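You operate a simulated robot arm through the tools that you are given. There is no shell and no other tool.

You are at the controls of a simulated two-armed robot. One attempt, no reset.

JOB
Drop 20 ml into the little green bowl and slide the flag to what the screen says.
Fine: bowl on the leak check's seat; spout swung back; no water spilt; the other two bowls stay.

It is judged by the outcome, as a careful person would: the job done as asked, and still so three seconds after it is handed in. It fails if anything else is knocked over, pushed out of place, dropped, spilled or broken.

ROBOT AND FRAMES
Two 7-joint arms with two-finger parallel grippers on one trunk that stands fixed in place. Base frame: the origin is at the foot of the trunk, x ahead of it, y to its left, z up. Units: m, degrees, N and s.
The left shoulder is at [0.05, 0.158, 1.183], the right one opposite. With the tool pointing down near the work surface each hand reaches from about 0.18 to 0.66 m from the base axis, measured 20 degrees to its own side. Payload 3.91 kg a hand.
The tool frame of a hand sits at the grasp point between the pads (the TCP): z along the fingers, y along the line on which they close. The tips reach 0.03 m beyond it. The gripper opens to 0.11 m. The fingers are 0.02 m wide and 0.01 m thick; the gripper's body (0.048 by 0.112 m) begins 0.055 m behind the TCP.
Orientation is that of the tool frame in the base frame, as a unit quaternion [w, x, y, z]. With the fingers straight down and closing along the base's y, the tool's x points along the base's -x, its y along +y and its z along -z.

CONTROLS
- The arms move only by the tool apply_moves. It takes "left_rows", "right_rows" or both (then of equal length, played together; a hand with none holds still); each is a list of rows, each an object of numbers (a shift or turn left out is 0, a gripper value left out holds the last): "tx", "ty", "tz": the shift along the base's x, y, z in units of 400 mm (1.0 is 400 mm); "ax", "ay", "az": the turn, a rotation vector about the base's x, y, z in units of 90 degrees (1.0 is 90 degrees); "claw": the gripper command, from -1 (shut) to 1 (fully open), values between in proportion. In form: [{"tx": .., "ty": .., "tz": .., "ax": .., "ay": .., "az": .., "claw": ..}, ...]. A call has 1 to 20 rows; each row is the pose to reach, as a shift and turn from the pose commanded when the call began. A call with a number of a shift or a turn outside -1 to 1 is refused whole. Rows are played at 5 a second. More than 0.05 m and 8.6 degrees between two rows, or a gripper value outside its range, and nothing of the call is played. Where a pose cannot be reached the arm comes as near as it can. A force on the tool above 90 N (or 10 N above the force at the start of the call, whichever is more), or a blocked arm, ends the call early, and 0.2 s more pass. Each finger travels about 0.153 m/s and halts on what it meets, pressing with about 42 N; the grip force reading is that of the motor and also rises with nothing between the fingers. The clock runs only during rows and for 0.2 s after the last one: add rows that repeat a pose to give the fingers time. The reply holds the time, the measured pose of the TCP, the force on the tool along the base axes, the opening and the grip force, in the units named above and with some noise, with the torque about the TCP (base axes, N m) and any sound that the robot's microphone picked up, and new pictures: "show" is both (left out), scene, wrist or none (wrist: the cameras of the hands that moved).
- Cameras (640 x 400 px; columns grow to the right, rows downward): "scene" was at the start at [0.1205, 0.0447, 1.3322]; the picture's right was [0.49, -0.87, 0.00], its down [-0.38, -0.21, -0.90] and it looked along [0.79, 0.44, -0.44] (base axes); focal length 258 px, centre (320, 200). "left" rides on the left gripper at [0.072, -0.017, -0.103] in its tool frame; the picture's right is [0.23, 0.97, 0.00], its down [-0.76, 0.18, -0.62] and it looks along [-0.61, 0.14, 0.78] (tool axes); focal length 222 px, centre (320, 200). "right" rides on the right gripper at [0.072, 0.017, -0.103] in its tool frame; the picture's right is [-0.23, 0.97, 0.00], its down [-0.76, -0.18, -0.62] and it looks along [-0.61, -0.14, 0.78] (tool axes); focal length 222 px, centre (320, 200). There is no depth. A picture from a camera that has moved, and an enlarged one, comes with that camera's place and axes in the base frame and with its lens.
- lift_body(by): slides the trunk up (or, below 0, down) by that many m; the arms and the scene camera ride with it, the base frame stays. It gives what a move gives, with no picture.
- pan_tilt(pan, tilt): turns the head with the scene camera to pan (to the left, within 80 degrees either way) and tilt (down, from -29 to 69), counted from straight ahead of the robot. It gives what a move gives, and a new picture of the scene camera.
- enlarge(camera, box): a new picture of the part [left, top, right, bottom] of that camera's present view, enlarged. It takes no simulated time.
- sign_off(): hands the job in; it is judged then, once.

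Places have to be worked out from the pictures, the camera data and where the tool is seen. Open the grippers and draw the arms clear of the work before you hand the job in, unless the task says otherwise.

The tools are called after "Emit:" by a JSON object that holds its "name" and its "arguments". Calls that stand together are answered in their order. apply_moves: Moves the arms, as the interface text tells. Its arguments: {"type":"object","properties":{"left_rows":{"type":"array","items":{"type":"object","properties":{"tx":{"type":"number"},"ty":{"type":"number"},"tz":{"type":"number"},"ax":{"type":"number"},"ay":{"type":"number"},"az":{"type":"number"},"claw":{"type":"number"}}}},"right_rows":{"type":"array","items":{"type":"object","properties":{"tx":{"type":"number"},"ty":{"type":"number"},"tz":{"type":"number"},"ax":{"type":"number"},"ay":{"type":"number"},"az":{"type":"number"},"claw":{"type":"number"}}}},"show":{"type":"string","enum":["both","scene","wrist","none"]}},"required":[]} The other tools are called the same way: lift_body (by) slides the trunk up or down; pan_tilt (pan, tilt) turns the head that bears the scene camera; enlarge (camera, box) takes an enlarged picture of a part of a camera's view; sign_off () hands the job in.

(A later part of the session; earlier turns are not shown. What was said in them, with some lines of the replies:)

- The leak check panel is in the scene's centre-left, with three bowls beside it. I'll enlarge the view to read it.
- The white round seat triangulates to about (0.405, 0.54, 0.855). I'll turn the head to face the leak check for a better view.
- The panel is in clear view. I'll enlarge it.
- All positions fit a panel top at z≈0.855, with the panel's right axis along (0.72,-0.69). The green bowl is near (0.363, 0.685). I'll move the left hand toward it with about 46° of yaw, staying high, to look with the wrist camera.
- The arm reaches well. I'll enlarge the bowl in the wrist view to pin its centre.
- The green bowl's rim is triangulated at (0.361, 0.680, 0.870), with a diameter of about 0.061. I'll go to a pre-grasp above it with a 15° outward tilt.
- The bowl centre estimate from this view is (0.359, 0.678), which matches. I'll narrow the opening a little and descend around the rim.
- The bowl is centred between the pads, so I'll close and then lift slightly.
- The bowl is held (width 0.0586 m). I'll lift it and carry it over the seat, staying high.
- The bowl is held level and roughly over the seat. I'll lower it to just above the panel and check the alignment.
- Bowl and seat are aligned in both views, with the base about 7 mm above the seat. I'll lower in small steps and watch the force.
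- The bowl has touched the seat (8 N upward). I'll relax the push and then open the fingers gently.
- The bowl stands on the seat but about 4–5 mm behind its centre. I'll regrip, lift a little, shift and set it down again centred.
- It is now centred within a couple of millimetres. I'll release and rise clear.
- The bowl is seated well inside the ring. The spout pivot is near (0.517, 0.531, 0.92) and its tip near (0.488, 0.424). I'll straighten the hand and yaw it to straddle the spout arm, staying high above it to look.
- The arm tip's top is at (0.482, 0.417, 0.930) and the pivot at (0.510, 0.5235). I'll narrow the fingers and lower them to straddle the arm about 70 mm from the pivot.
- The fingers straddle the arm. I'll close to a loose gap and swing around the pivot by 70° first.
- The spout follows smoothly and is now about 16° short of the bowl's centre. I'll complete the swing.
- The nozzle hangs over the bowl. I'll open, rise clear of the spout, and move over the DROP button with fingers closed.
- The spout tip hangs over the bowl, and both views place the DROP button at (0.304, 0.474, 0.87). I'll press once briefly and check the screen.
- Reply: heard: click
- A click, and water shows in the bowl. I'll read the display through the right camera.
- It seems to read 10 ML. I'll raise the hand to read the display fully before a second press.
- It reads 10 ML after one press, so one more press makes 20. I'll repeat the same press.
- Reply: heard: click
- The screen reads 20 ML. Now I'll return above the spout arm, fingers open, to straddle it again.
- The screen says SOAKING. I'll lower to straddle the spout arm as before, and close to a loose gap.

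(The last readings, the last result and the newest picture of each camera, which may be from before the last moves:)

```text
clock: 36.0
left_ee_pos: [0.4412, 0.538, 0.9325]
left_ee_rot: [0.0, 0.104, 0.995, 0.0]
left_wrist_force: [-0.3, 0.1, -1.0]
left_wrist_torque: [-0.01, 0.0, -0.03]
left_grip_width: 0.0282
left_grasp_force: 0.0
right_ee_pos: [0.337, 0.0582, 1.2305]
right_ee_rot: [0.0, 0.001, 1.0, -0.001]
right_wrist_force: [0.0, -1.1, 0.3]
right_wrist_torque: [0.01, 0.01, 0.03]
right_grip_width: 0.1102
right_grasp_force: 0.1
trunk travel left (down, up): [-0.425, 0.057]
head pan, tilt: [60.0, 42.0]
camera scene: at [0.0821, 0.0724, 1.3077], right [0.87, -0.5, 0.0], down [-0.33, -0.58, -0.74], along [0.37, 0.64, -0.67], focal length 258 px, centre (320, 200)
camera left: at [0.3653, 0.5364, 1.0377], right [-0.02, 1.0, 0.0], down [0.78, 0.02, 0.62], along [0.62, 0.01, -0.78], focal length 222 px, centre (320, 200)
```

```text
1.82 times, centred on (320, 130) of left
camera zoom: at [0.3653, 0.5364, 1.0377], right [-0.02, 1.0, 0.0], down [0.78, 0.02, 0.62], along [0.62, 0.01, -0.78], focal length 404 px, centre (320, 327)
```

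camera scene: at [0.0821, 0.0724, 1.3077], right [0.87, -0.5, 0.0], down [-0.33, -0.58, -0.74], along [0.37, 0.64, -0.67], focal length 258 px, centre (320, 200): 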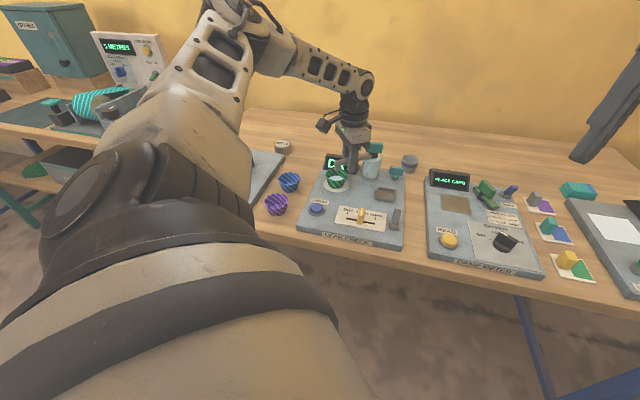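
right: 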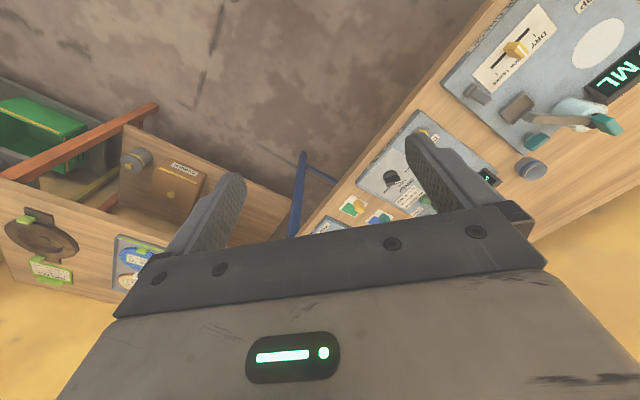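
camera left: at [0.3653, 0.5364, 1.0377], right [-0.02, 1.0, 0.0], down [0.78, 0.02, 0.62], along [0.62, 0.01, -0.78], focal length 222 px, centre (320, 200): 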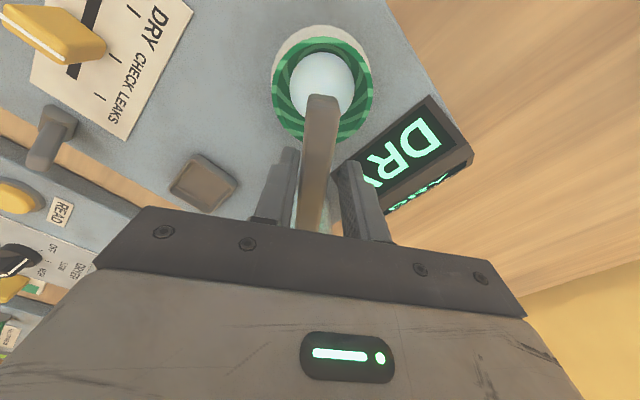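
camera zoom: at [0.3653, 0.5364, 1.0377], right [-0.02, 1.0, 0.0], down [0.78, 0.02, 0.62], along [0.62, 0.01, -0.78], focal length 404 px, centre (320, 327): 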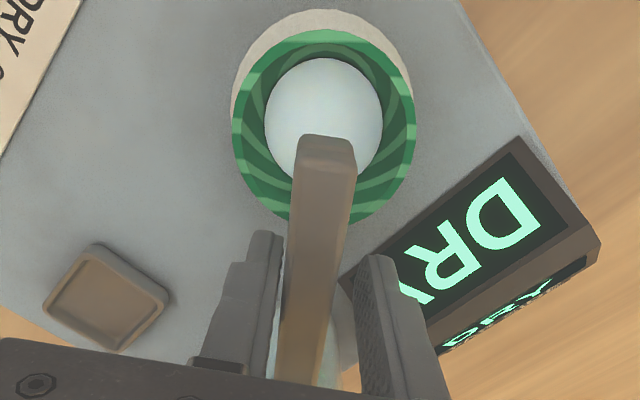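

The screen now shows DRY. I'll swing the spout back along the same arc.

Emit:
{"name": "apply_moves", "arguments": {"left_rows": [{"tx": -0.003, "ty": -0.0273, "az": 0.09}, {"tx": -0.0023, "ty": -0.0488, "az": 0.1778}, {"tx": 0.001, "ty": -0.0698, "az": 0.2556}, {"tx": 0.0067, "ty": -0.0903, "az": 0.3333}, {"tx": 0.015, "ty": -0.11, "az": 0.4111}, {"tx": 0.0257, "ty": -0.1285, "az": 0.4889}, {"tx": 0.0385, "ty": -0.1458, "az": 0.5667}, {"tx": 0.0532, "ty": -0.161, "az": 0.6444}, {"tx": 0.0697, "ty": -0.1745, "az": 0.7222}, {"tx": 0.088, "ty": -0.186, "az": 0.8}, {"tx": 0.1072, "ty": -0.195, "az": 0.8778}, {"tx": 0.1275, "ty": -0.2018, "az": 0.9556}, {"tx": 0.1275, "ty": -0.2018, "az": 0.9556}]}}

Emit:
{"name": "enlarge", "arguments": {"camera": "left", "box": [160, 20, 480, 240]}}

Emit:
{"name": "enlarge", "arguments": {"camera": "scene", "box": [300, 110, 420, 210]}}

```text
clock: 38.8
left_ee_pos: [0.4922, 0.4559, 0.9339]
left_ee_rot: [0.001, -0.602, 0.799, 0.001]
left_wrist_force: [1.0, 0.6, 0.6]
left_wrist_torque: [0.01, 0.01, 0.0]
left_grip_width: 0.0278
left_grasp_force: 0.1
right_ee_pos: [0.3365, 0.0563, 1.2299]
right_ee_rot: [0.0, 0.0, 1.0, 0.0]
right_wrist_force: [0.3, 0.0, 0.0]
right_wrist_torque: [0.0, 0.0, 0.02]
right_grip_width: 0.1099
right_grasp_force: 0.0
trunk travel left (down, up): [-0.425, 0.057]
head pan, tilt: [60.0, 42.0]
camera scene: at [0.0821, 0.0724, 1.3077], right [0.87, -0.5, 0.0], down [-0.33, -0.58, -0.74], along [0.37, 0.64, -0.67], focal length 258 px, centre (320, 200)
camera left: at [0.4872, 0.3819, 1.0381], right [-1.0, 0.05, 0.0], down [0.04, 0.78, 0.62], along [0.03, 0.62, -0.78], focal length 222 px, centre (320, 200)
```

scene: 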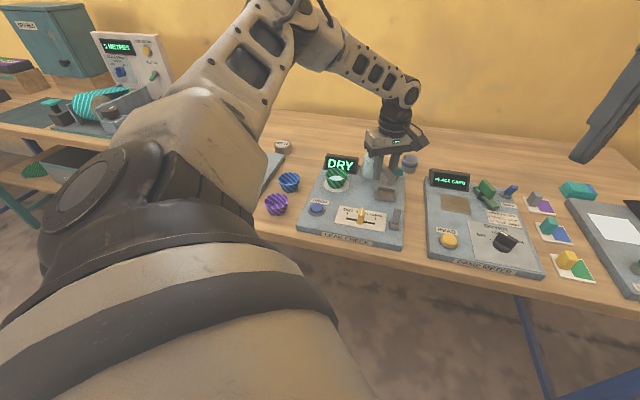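
left: 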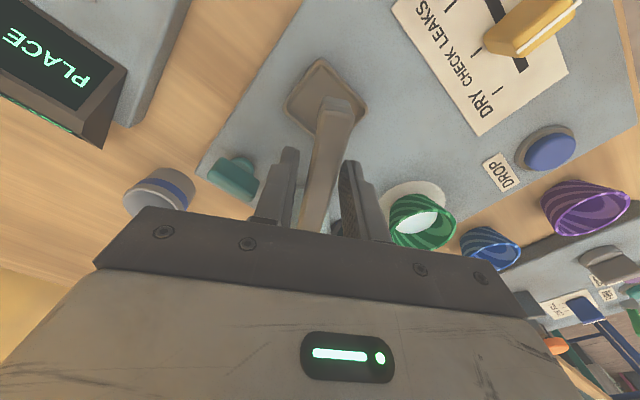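

```text
1.82 times, centred on (320, 130) of left
camera zoom: at [0.4872, 0.3819, 1.0381], right [-1.0, 0.05, 0.0], down [0.04, 0.78, 0.62], along [0.03, 0.62, -0.78], focal length 404 px, centre (320, 327)
```

zoom: 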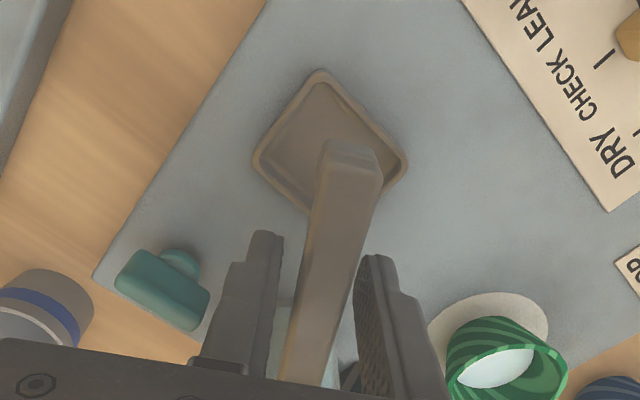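

```text
4.00 times, centred on (360, 160) of scene
camera zoom: at [0.0821, 0.0724, 1.3077], right [0.87, -0.5, 0.0], down [-0.33, -0.58, -0.74], along [0.37, 0.64, -0.67], focal length 1032 px, centre (160, 360)
```

zoom: 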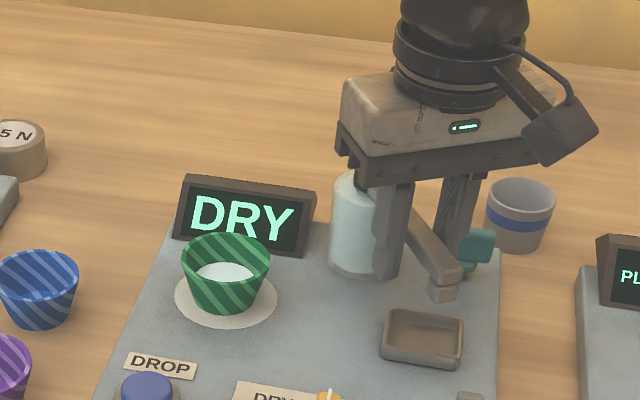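

The spout is within about half a degree of its first position and the screen says DRY. I'll nudge it the last bit, open, rise, and move above the flag slider.

Emit:
{"name": "apply_moves", "arguments": {"left_rows": [{"tx": 0.006, "ty": -0.0015, "az": 0.022}, {"tx": 0.004, "ty": -0.001, "az": 0.015}, {"tx": 0.004, "ty": -0.001, "az": 0.015, "claw": -0.1}, {"tx": 0.004, "ty": -0.001, "az": 0.015, "tz": 0.08, "claw": -0.1}, {"tz": 0.16}, {"tz": 0.24}, {"tx": -0.05, "ty": -0.03, "tz": 0.24, "az": -0.06}, {"tx": -0.11, "ty": -0.07, "tz": 0.24, "az": -0.12}, {"tx": -0.17, "ty": -0.11, "tz": 0.22, "az": -0.18}, {"tx": -0.23, "ty": -0.14, "tz": 0.18, "az": -0.25}, {"tx": -0.2675, "ty": -0.165, "tz": 0.14, "az": -0.311}, {"tx": -0.2675, "ty": -0.165, "tz": 0.115, "az": -0.311}, {"tx": -0.2675, "ty": -0.165, "tz": 0.115, "az": -0.311}]}}

Emit:
{"name": "enlarge", "arguments": {"camera": "left", "box": [160, 20, 480, 240]}}

Emit:
{"name": "enlarge", "arguments": {"camera": "scene", "box": [300, 130, 420, 250]}}

```text
clock: 41.6
left_ee_pos: [0.3851, 0.3874, 0.9803]
left_ee_rot: [0.0, -0.39, 0.921, 0.0]
left_wrist_force: [0.3, 0.4, 0.2]
left_wrist_torque: [0.02, -0.02, 0.0]
left_grip_width: 0.0495
left_grasp_force: 0.1
right_ee_pos: [0.3375, 0.0574, 1.2293]
right_ee_rot: [0.0, -0.001, 1.0, 0.0]
right_wrist_force: [-0.7, 0.7, -0.7]
right_wrist_torque: [-0.01, 0.0, -0.06]
right_grip_width: 0.1098
right_grasp_force: 0.0
trunk travel left (down, up): [-0.425, 0.057]
head pan, tilt: [60.0, 42.0]
camera scene: at [0.0821, 0.0724, 1.3077], right [0.87, -0.5, 0.0], down [-0.33, -0.58, -0.74], along [0.37, 0.64, -0.67], focal length 258 px, centre (320, 200)
camera left: at [0.3455, 0.3264, 1.0845], right [-0.86, 0.51, 0.0], down [0.4, 0.67, 0.62], along [0.32, 0.53, -0.78], focal length 222 px, centre (320, 200)
```

scene: 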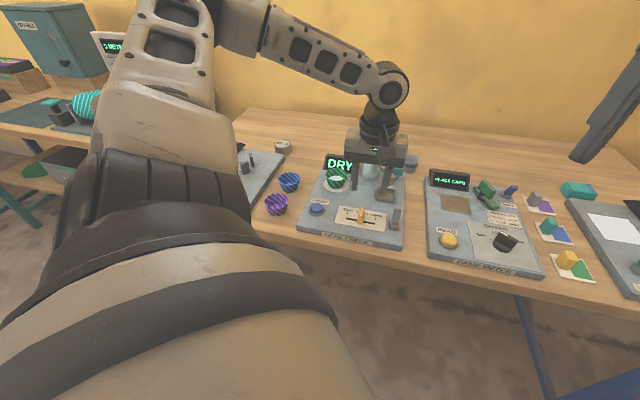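
left: 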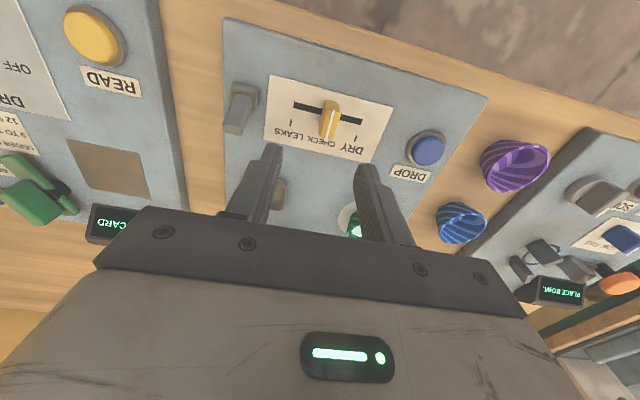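

```text
1.82 times, centred on (320, 130) of left
camera zoom: at [0.3455, 0.3264, 1.0845], right [-0.86, 0.51, 0.0], down [0.4, 0.67, 0.62], along [0.32, 0.53, -0.78], focal length 404 px, centre (320, 327)
```

zoom: 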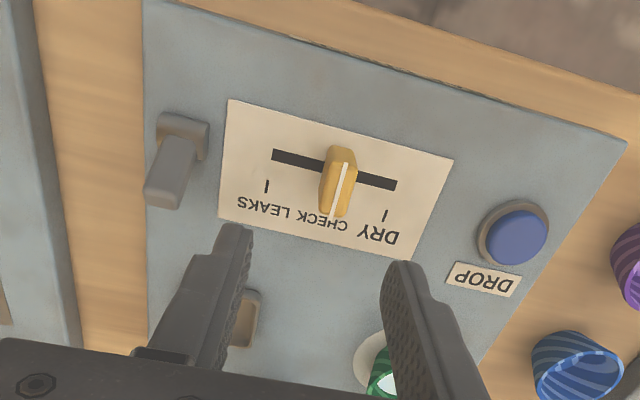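

```text
3.33 times, centred on (360, 190) of scene
camera zoom: at [0.0821, 0.0724, 1.3077], right [0.87, -0.5, 0.0], down [-0.33, -0.58, -0.74], along [0.37, 0.64, -0.67], focal length 860 px, centre (187, 233)
```

zoom: 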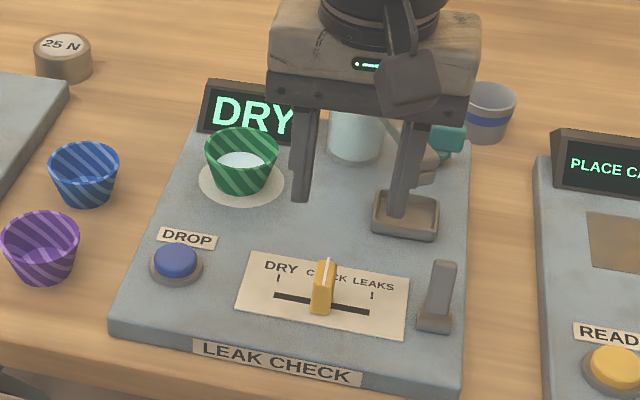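

The flag is centred at about (0.376, 0.392) with its top at z≈0.895, and DRY lies 35 mm to the left along the slot. I'll lower the open fingers around it.

Emit:
{"name": "apply_moves", "arguments": {"left_rows": [{"tx": -0.0228, "ty": 0.0115, "tz": -0.05}, {"tx": -0.0228, "ty": 0.0115, "tz": -0.12}, {"tx": -0.0228, "ty": 0.0115, "tz": -0.17}, {"tx": -0.0228, "ty": 0.0115, "tz": -0.2}, {"tx": -0.0228, "ty": 0.0115, "tz": -0.2}]}}

Emit:
{"name": "enlarge", "arguments": {"camera": "left", "box": [160, 20, 480, 240]}}

Emit:
{"name": "enlarge", "arguments": {"camera": "scene", "box": [300, 150, 420, 250]}}

```text
clock: 42.8
left_ee_pos: [0.3762, 0.3948, 0.9003]
left_ee_rot: [0.0, -0.391, 0.92, 0.0]
left_wrist_force: [0.9, -0.5, -0.8]
left_wrist_torque: [-0.01, 0.02, -0.01]
left_grip_width: 0.0497
left_grasp_force: 0.2
right_ee_pos: [0.3362, 0.0572, 1.229]
right_ee_rot: [0.0, 0.0, 1.0, 0.001]
right_wrist_force: [-0.4, -0.4, -0.1]
right_wrist_torque: [0.02, 0.01, -0.03]
right_grip_width: 0.1102
right_grasp_force: 0.1
trunk travel left (down, up): [-0.425, 0.057]
head pan, tilt: [60.0, 42.0]
camera scene: at [0.0821, 0.0724, 1.3077], right [0.87, -0.5, 0.0], down [-0.33, -0.58, -0.74], along [0.37, 0.64, -0.67], focal length 258 px, centre (320, 200)
camera left: at [0.3368, 0.3312, 1.0043], right [-0.86, 0.51, 0.0], down [0.4, 0.67, 0.62], along [0.32, 0.54, -0.78], focal length 222 px, centre (320, 200)
```

scene: 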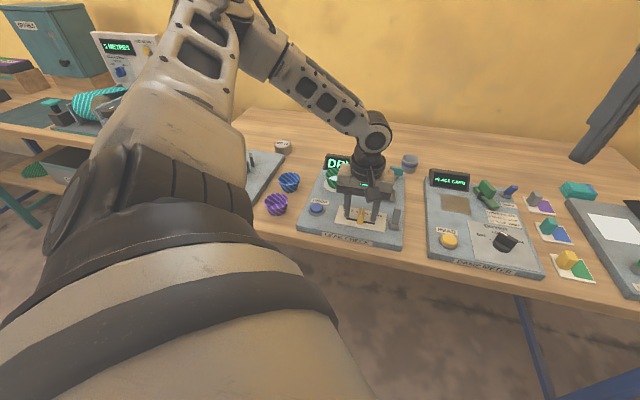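
left: 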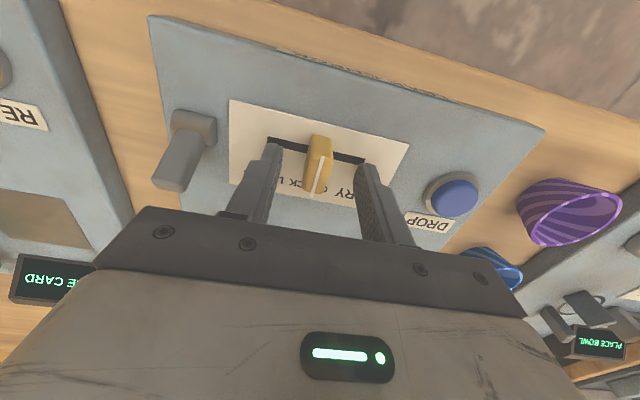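

```text
1.82 times, centred on (320, 130) of left
camera zoom: at [0.3368, 0.3312, 1.0043], right [-0.86, 0.51, 0.0], down [0.4, 0.67, 0.62], along [0.32, 0.54, -0.78], focal length 404 px, centre (320, 327)
```

zoom: 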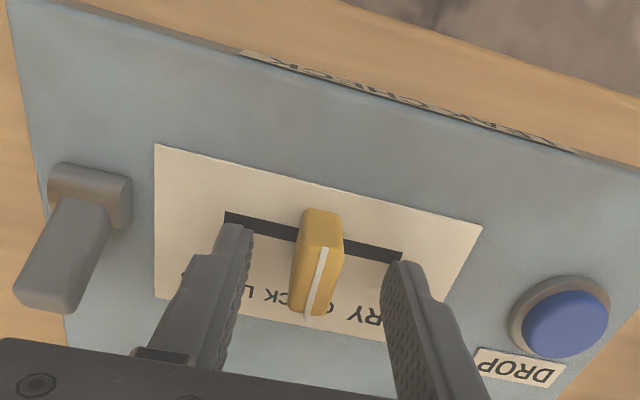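

```text
4.00 times, centred on (360, 200) of scene
camera zoom: at [0.0821, 0.0724, 1.3077], right [0.87, -0.5, 0.0], down [-0.33, -0.58, -0.74], along [0.37, 0.64, -0.67], focal length 1032 px, centre (160, 200)
```

zoom: 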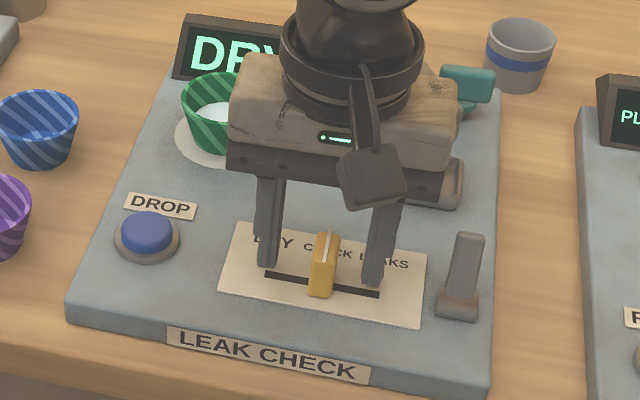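

The flag sits between the fingers. I'll grip it lightly and slide it 35 mm toward DRY.

Emit:
{"name": "apply_moves", "arguments": {"left_rows": [{"claw": -0.5}, {"claw": -0.95}, {"claw": -0.95}, {"tx": -0.0105, "ty": 0.0101}, {"tx": -0.021, "ty": 0.0202}, {"tx": -0.0315, "ty": 0.0303}, {"tx": -0.042, "ty": 0.0404}, {"tx": -0.0525, "ty": 0.0505}, {"tx": -0.063, "ty": 0.0607}, {"tx": -0.063, "ty": 0.0607}]}}

Emit:
{"name": "enlarge", "arguments": {"camera": "left", "box": [160, 20, 480, 240]}}

Emit:
{"name": "enlarge", "arguments": {"camera": "scene", "box": [300, 150, 420, 250]}}

```text
clock: 45.0
left_ee_pos: [0.3536, 0.4167, 0.9003]
left_ee_rot: [0.002, -0.39, 0.921, -0.003]
left_wrist_force: [19.2, -12.2, -5.1]
left_wrist_torque: [0.07, -0.03, -0.59]
left_grip_width: 0.0135
left_grasp_force: 45.4
right_ee_pos: [0.3381, 0.0566, 1.2295]
right_ee_rot: [-0.002, -0.001, 1.0, 0.0]
right_wrist_force: [0.4, 0.2, 0.0]
right_wrist_torque: [0.04, 0.01, -0.03]
right_grip_width: 0.1104
right_grasp_force: 0.0
trunk travel left (down, up): [-0.425, 0.057]
head pan, tilt: [60.0, 42.0]
camera scene: at [0.0844, 0.0716, 1.3074], right [0.87, -0.5, 0.0], down [-0.34, -0.58, -0.74], along [0.37, 0.64, -0.67], focal length 258 px, centre (320, 200)
camera left: at [0.3135, 0.3542, 1.0044], right [-0.86, 0.51, -0.01], down [0.4, 0.67, 0.62], along [0.33, 0.53, -0.78], focal length 222 px, centre (320, 200)
```

scene: 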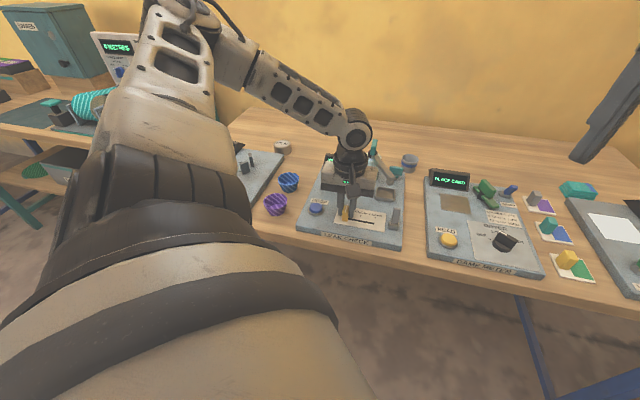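
left: 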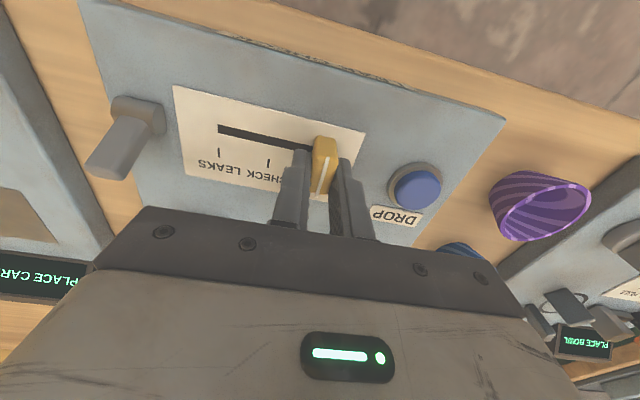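

```text
1.82 times, centred on (320, 130) of left
camera zoom: at [0.3135, 0.3542, 1.0044], right [-0.86, 0.51, -0.01], down [0.4, 0.67, 0.62], along [0.33, 0.53, -0.78], focal length 404 px, centre (320, 327)
```

zoom: 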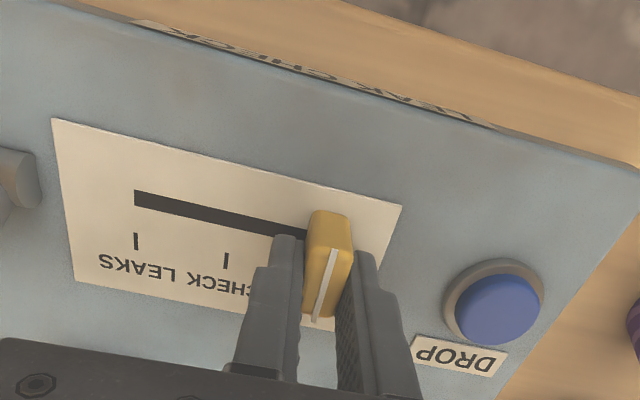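

```text
4.00 times, centred on (360, 200) of scene
camera zoom: at [0.0844, 0.0716, 1.3074], right [0.87, -0.5, 0.0], down [-0.34, -0.58, -0.74], along [0.37, 0.64, -0.67], focal length 1032 px, centre (160, 200)
```

zoom: 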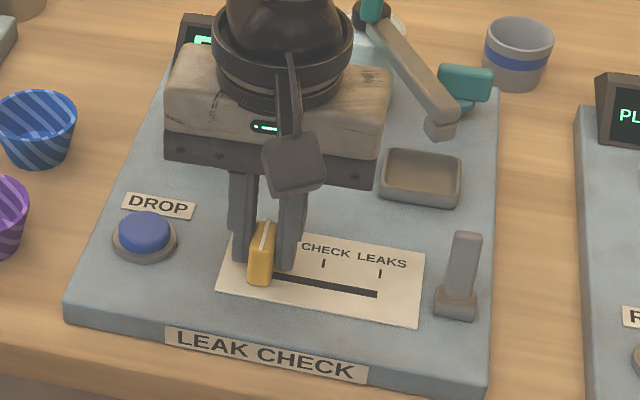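

The flag has reached the end stop at DRY (about 23 N reaction). I'll relax the push, open, and rise.

Emit:
{"name": "apply_moves", "arguments": {"left_rows": [{"tx": 0.004, "ty": -0.004}, {"tx": 0.004, "ty": -0.004, "claw": -0.6}, {"tx": 0.004, "ty": -0.004, "claw": -0.4}, {"tx": 0.004, "ty": -0.004, "claw": -0.3}, {"tx": 0.004, "ty": -0.004, "tz": 0.06}, {"tx": 0.004, "ty": -0.004, "tz": 0.14}, {"tx": 0.004, "ty": -0.004, "tz": 0.24}, {"tx": -0.06, "ty": -0.06, "tz": 0.34}, {"tx": -0.12, "ty": -0.1, "tz": 0.42}, {"tx": -0.12, "ty": -0.1, "tz": 0.42}]}}

Emit:
{"name": "enlarge", "arguments": {"camera": "left", "box": [160, 0, 480, 240]}}

Emit:
{"name": "enlarge", "arguments": {"camera": "scene", "box": [260, 130, 420, 250]}}

```text
refused: row 8 steps farther than a row can; nothing moved
```

```text
1.67 times, centred on (320, 120) of left
camera zoom: at [0.3135, 0.3542, 1.0044], right [-0.86, 0.51, -0.01], down [0.4, 0.67, 0.62], along [0.33, 0.53, -0.78], focal length 370 px, centre (320, 333)
```

zoom: 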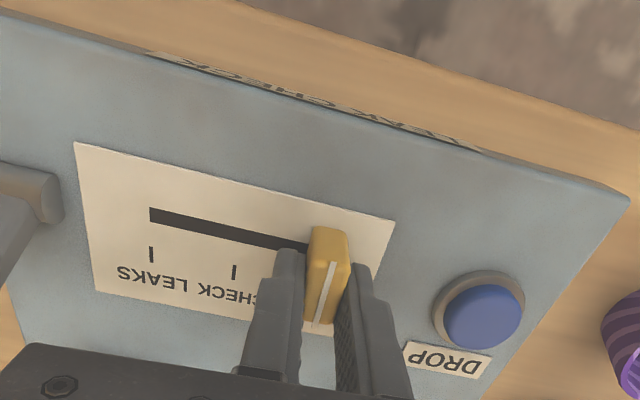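

```text
3.33 times, centred on (340, 190) of scene
camera zoom: at [0.0844, 0.0716, 1.3074], right [0.87, -0.5, 0.0], down [-0.34, -0.58, -0.74], along [0.37, 0.64, -0.67], focal length 860 px, centre (253, 233)
```

zoom: 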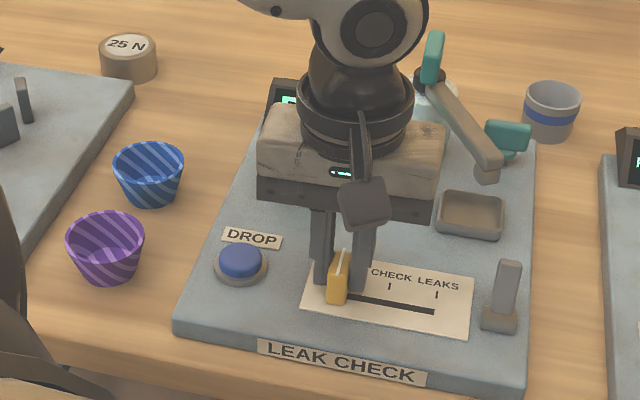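

That call was refused because one step was too big. I'll repeat it with smaller steps.

Emit:
{"name": "apply_moves", "arguments": {"left_rows": [{"tx": 0.004, "ty": -0.004}, {"tx": 0.004, "ty": -0.004, "claw": -0.6}, {"tx": 0.004, "ty": -0.004, "claw": -0.4}, {"tx": 0.004, "ty": -0.004, "claw": -0.3}, {"tx": 0.004, "ty": -0.004, "tz": 0.06}, {"tx": 0.004, "ty": -0.004, "tz": 0.14}, {"tx": 0.004, "ty": -0.004, "tz": 0.24}, {"tx": -0.05, "ty": -0.05, "tz": 0.3}, {"tx": -0.1, "ty": -0.09, "tz": 0.37}, {"tx": -0.12, "ty": -0.1, "tz": 0.42}, {"tx": -0.12, "ty": -0.1, "tz": 0.42}]}}

Emit:
{"name": "enlarge", "arguments": {"camera": "left", "box": [160, 0, 480, 240]}}

Emit:
{"name": "enlarge", "arguments": {"camera": "scene", "box": [260, 130, 420, 250]}}

```text
clock: 47.4
left_ee_pos: [0.3024, 0.3788, 1.0679]
left_ee_rot: [0.0, -0.39, 0.921, 0.0]
left_wrist_force: [-1.1, -0.1, -0.8]
left_wrist_torque: [0.01, -0.05, 0.0]
left_grip_width: 0.0385
left_grasp_force: 0.1
right_ee_pos: [0.3363, 0.0572, 1.2289]
right_ee_rot: [-0.001, 0.0, 1.0, 0.0]
right_wrist_force: [0.5, -0.4, 0.3]
right_wrist_torque: [0.01, 0.01, 0.01]
right_grip_width: 0.1099
right_grasp_force: 0.0
trunk travel left (down, up): [-0.425, 0.057]
head pan, tilt: [60.0, 42.0]
camera scene: at [0.0821, 0.0724, 1.3076], right [0.87, -0.5, 0.0], down [-0.33, -0.58, -0.74], along [0.37, 0.64, -0.67], focal length 258 px, centre (320, 200)
camera left: at [0.2632, 0.3148, 1.1721], right [-0.86, 0.51, 0.0], down [0.4, 0.67, 0.62], along [0.32, 0.53, -0.78], focal length 222 px, centre (320, 200)
```

scene: 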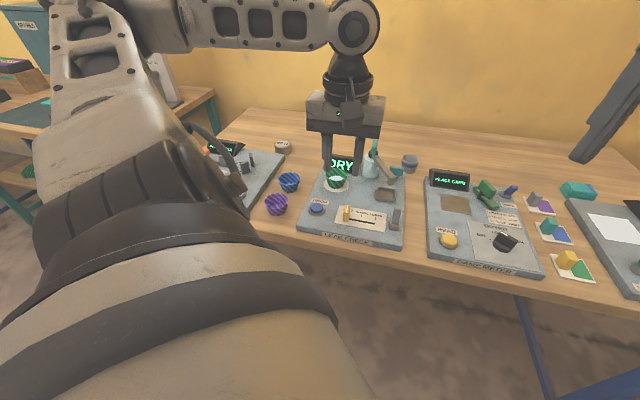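
left: 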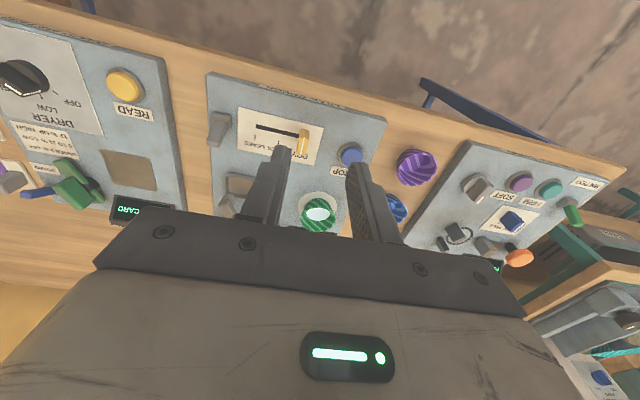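

```text
1.67 times, centred on (320, 120) of left
camera zoom: at [0.2632, 0.3148, 1.1721], right [-0.86, 0.51, 0.0], down [0.4, 0.67, 0.62], along [0.32, 0.53, -0.78], focal length 370 px, centre (320, 333)
```

zoom: 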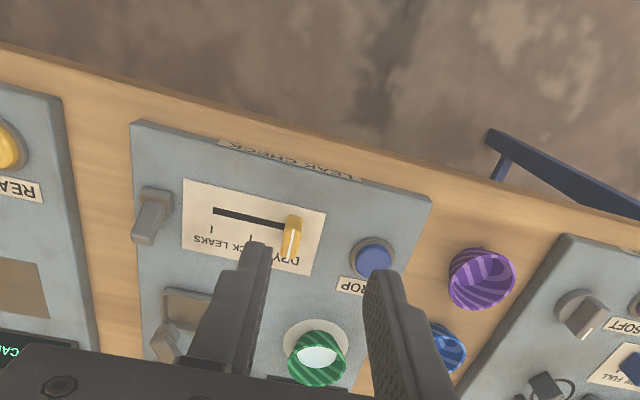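

```text
3.33 times, centred on (340, 190) of scene
camera zoom: at [0.0821, 0.0724, 1.3076], right [0.87, -0.5, 0.0], down [-0.33, -0.58, -0.74], along [0.37, 0.64, -0.67], focal length 860 px, centre (253, 233)
```

zoom: 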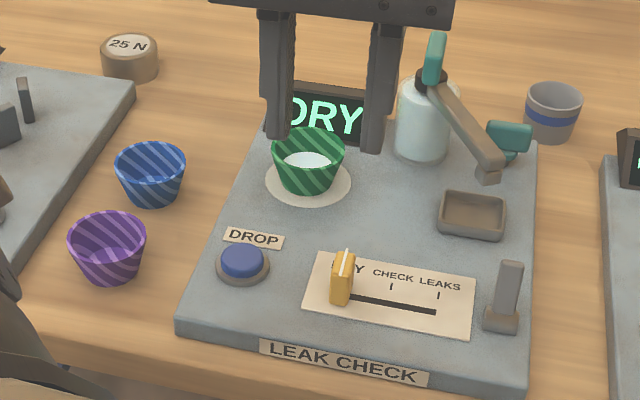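

The flag stands at DRY, the spout is back over the tray, and the bowl is on the seat. I'll draw the left hand up and open, then do a final check.

Emit:
{"name": "apply_moves", "arguments": {"left_rows": [{"tz": 0.1, "claw": 0.3}, {"tz": 0.2, "claw": 0.6}, {"tz": 0.3, "tx": -0.05, "ty": -0.03, "claw": 1}, {"tz": 0.4, "tx": -0.1, "ty": -0.05}, {"tz": 0.43, "tx": -0.15, "ty": -0.08}, {"tz": 0.43, "tx": -0.15, "ty": -0.08}, {"tz": 0.43, "tx": -0.15, "ty": -0.08}]}}

Emit:
{"name": "enlarge", "arguments": {"camera": "scene", "box": [260, 130, 420, 250]}}

Emit:
{"name": "enlarge", "arguments": {"camera": "right", "box": [440, 0, 640, 190]}}

```text
clock: 49.0
left_ee_pos: [0.2426, 0.3483, 1.24]
left_ee_rot: [0.0, -0.391, 0.92, 0.0]
left_wrist_force: [-0.1, 0.7, -0.5]
left_wrist_torque: [0.04, 0.0, 0.04]
left_grip_width: 0.1099
left_grasp_force: 0.0
right_ee_pos: [0.3369, 0.0571, 1.2295]
right_ee_rot: [0.0, 0.0, 1.0, 0.0]
right_wrist_force: [-0.6, -0.5, 0.7]
right_wrist_torque: [-0.02, 0.0, -0.02]
right_grip_width: 0.11
right_grasp_force: 0.1
trunk travel left (down, up): [-0.425, 0.057]
head pan, tilt: [60.0, 42.0]
camera scene: at [0.082, 0.0724, 1.3077], right [0.87, -0.5, 0.0], down [-0.33, -0.58, -0.74], along [0.37, 0.64, -0.67], focal length 258 px, centre (320, 200)
camera left: at [0.2025, 0.2836, 1.3446], right [-0.86, 0.51, 0.0], down [0.4, 0.67, 0.62], along [0.32, 0.54, -0.78], focal length 222 px, centre (320, 200)
```

scene: 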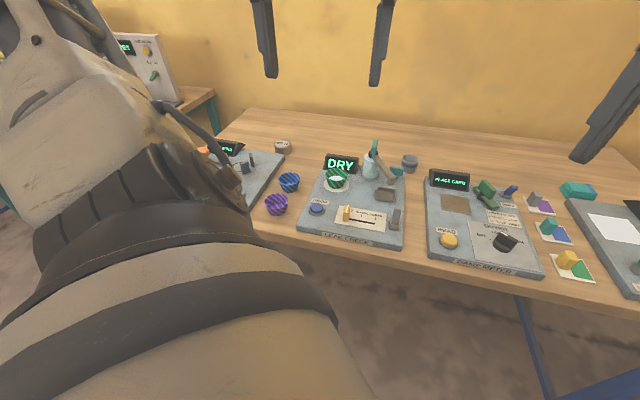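
left: 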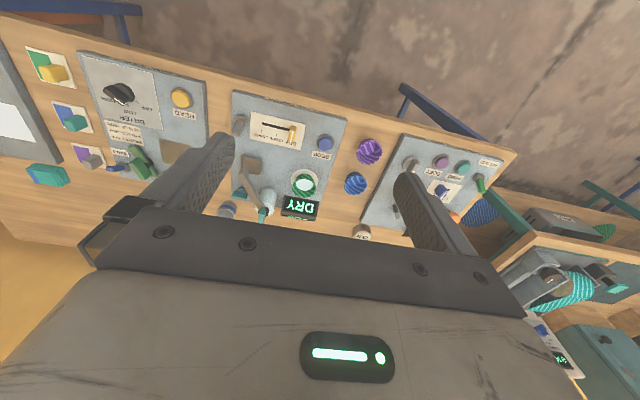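

```text
3.33 times, centred on (340, 190) of scene
camera zoom: at [0.082, 0.0724, 1.3077], right [0.87, -0.5, 0.0], down [-0.33, -0.58, -0.74], along [0.37, 0.64, -0.67], focal length 860 px, centre (253, 233)
```

zoom: 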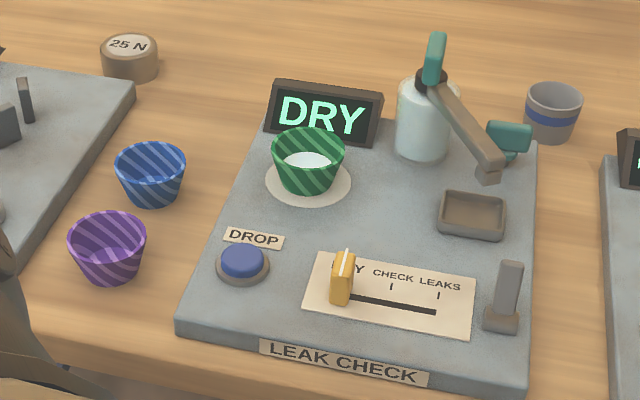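

```text
2.11 times, centred on (540, 95) of right
camera zoom: at [0.264, 0.0731, 1.3338], right [0.23, 0.97, 0.0], down [0.76, -0.18, 0.62], along [0.61, -0.14, -0.78], focal length 468 px, centre (-143, 421)
```

zoom: 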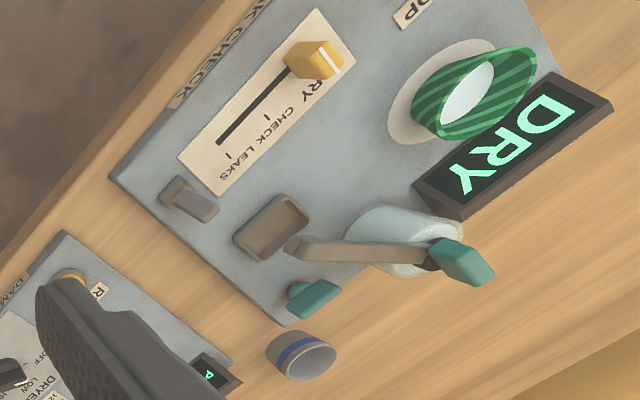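

Everything looks right: DRY on the screen, the flag at DRY, and the spout as it was at first. I'll wait a few seconds to be sure the screen doesn't change.

Emit:
{"name": "apply_moves", "arguments": {"left_rows": [{"tz": 0.0}, {}, {}, {}, {}, {}, {}, {}, {}, {}, {}, {}, {}, {}, {}, {}, {}, {}, {}, {}], "show": "none"}}

Emit:
{"name": "enlarge", "arguments": {"camera": "scene", "box": [260, 130, 420, 250]}}

```text
clock: 53.2
left_ee_pos: [0.2418, 0.3469, 1.2402]
left_ee_rot: [0.0, -0.39, 0.921, 0.0]
left_wrist_force: [-0.1, 0.3, 0.6]
left_wrist_torque: [0.04, 0.0, -0.01]
left_grip_width: 0.11
left_grasp_force: 0.0
right_ee_pos: [0.3372, 0.0563, 1.2304]
right_ee_rot: [0.0, -0.001, 1.0, 0.0]
right_wrist_force: [0.1, -0.7, -0.2]
right_wrist_torque: [-0.04, -0.01, 0.05]
right_grip_width: 0.1103
right_grasp_force: 0.1
trunk travel left (down, up): [-0.425, 0.057]
head pan, tilt: [60.0, 42.0]
```

```text
3.33 times, centred on (340, 190) of scene
camera zoom: at [0.0821, 0.0724, 1.3077], right [0.87, -0.5, 0.0], down [-0.33, -0.58, -0.74], along [0.37, 0.64, -0.67], focal length 860 px, centre (253, 233)
```

zoom: 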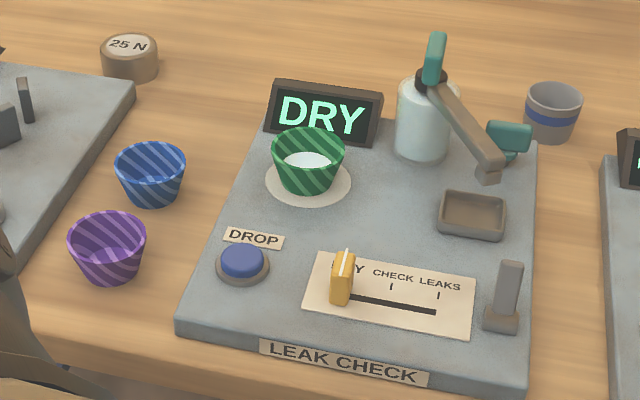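

The screen stays at DRY, the flag is at DRY, the bowl holds its 20 ml on the seat, the spout is back and the arms are clear. I'll hand it in.

Emit:
{"name": "sign_off", "arguments": {}}

```text
The job is handed in.
```

The green bowl is on the leak check's seat with 20 ml in it, and the flag is slid to DRY, which is what the screen says.

- **Water:** two presses of DROP gave 10 ml each. The screen read 20 ML, then SOAKING, then DRY. It still read DRY after about four more seconds, just before I handed in.
- **Bowl:** it stands inside the white ring, within a few millimetres of its centre. The first placement was slightly off, so I picked it up and reset it while it was still empty.
- **Spout:** it is swung back over the tray and looks the same as at the start.
- **Everything else:** I saw no spilt water, and the blue and purple bowls weren't touched. Both hands are open and clear of the work.
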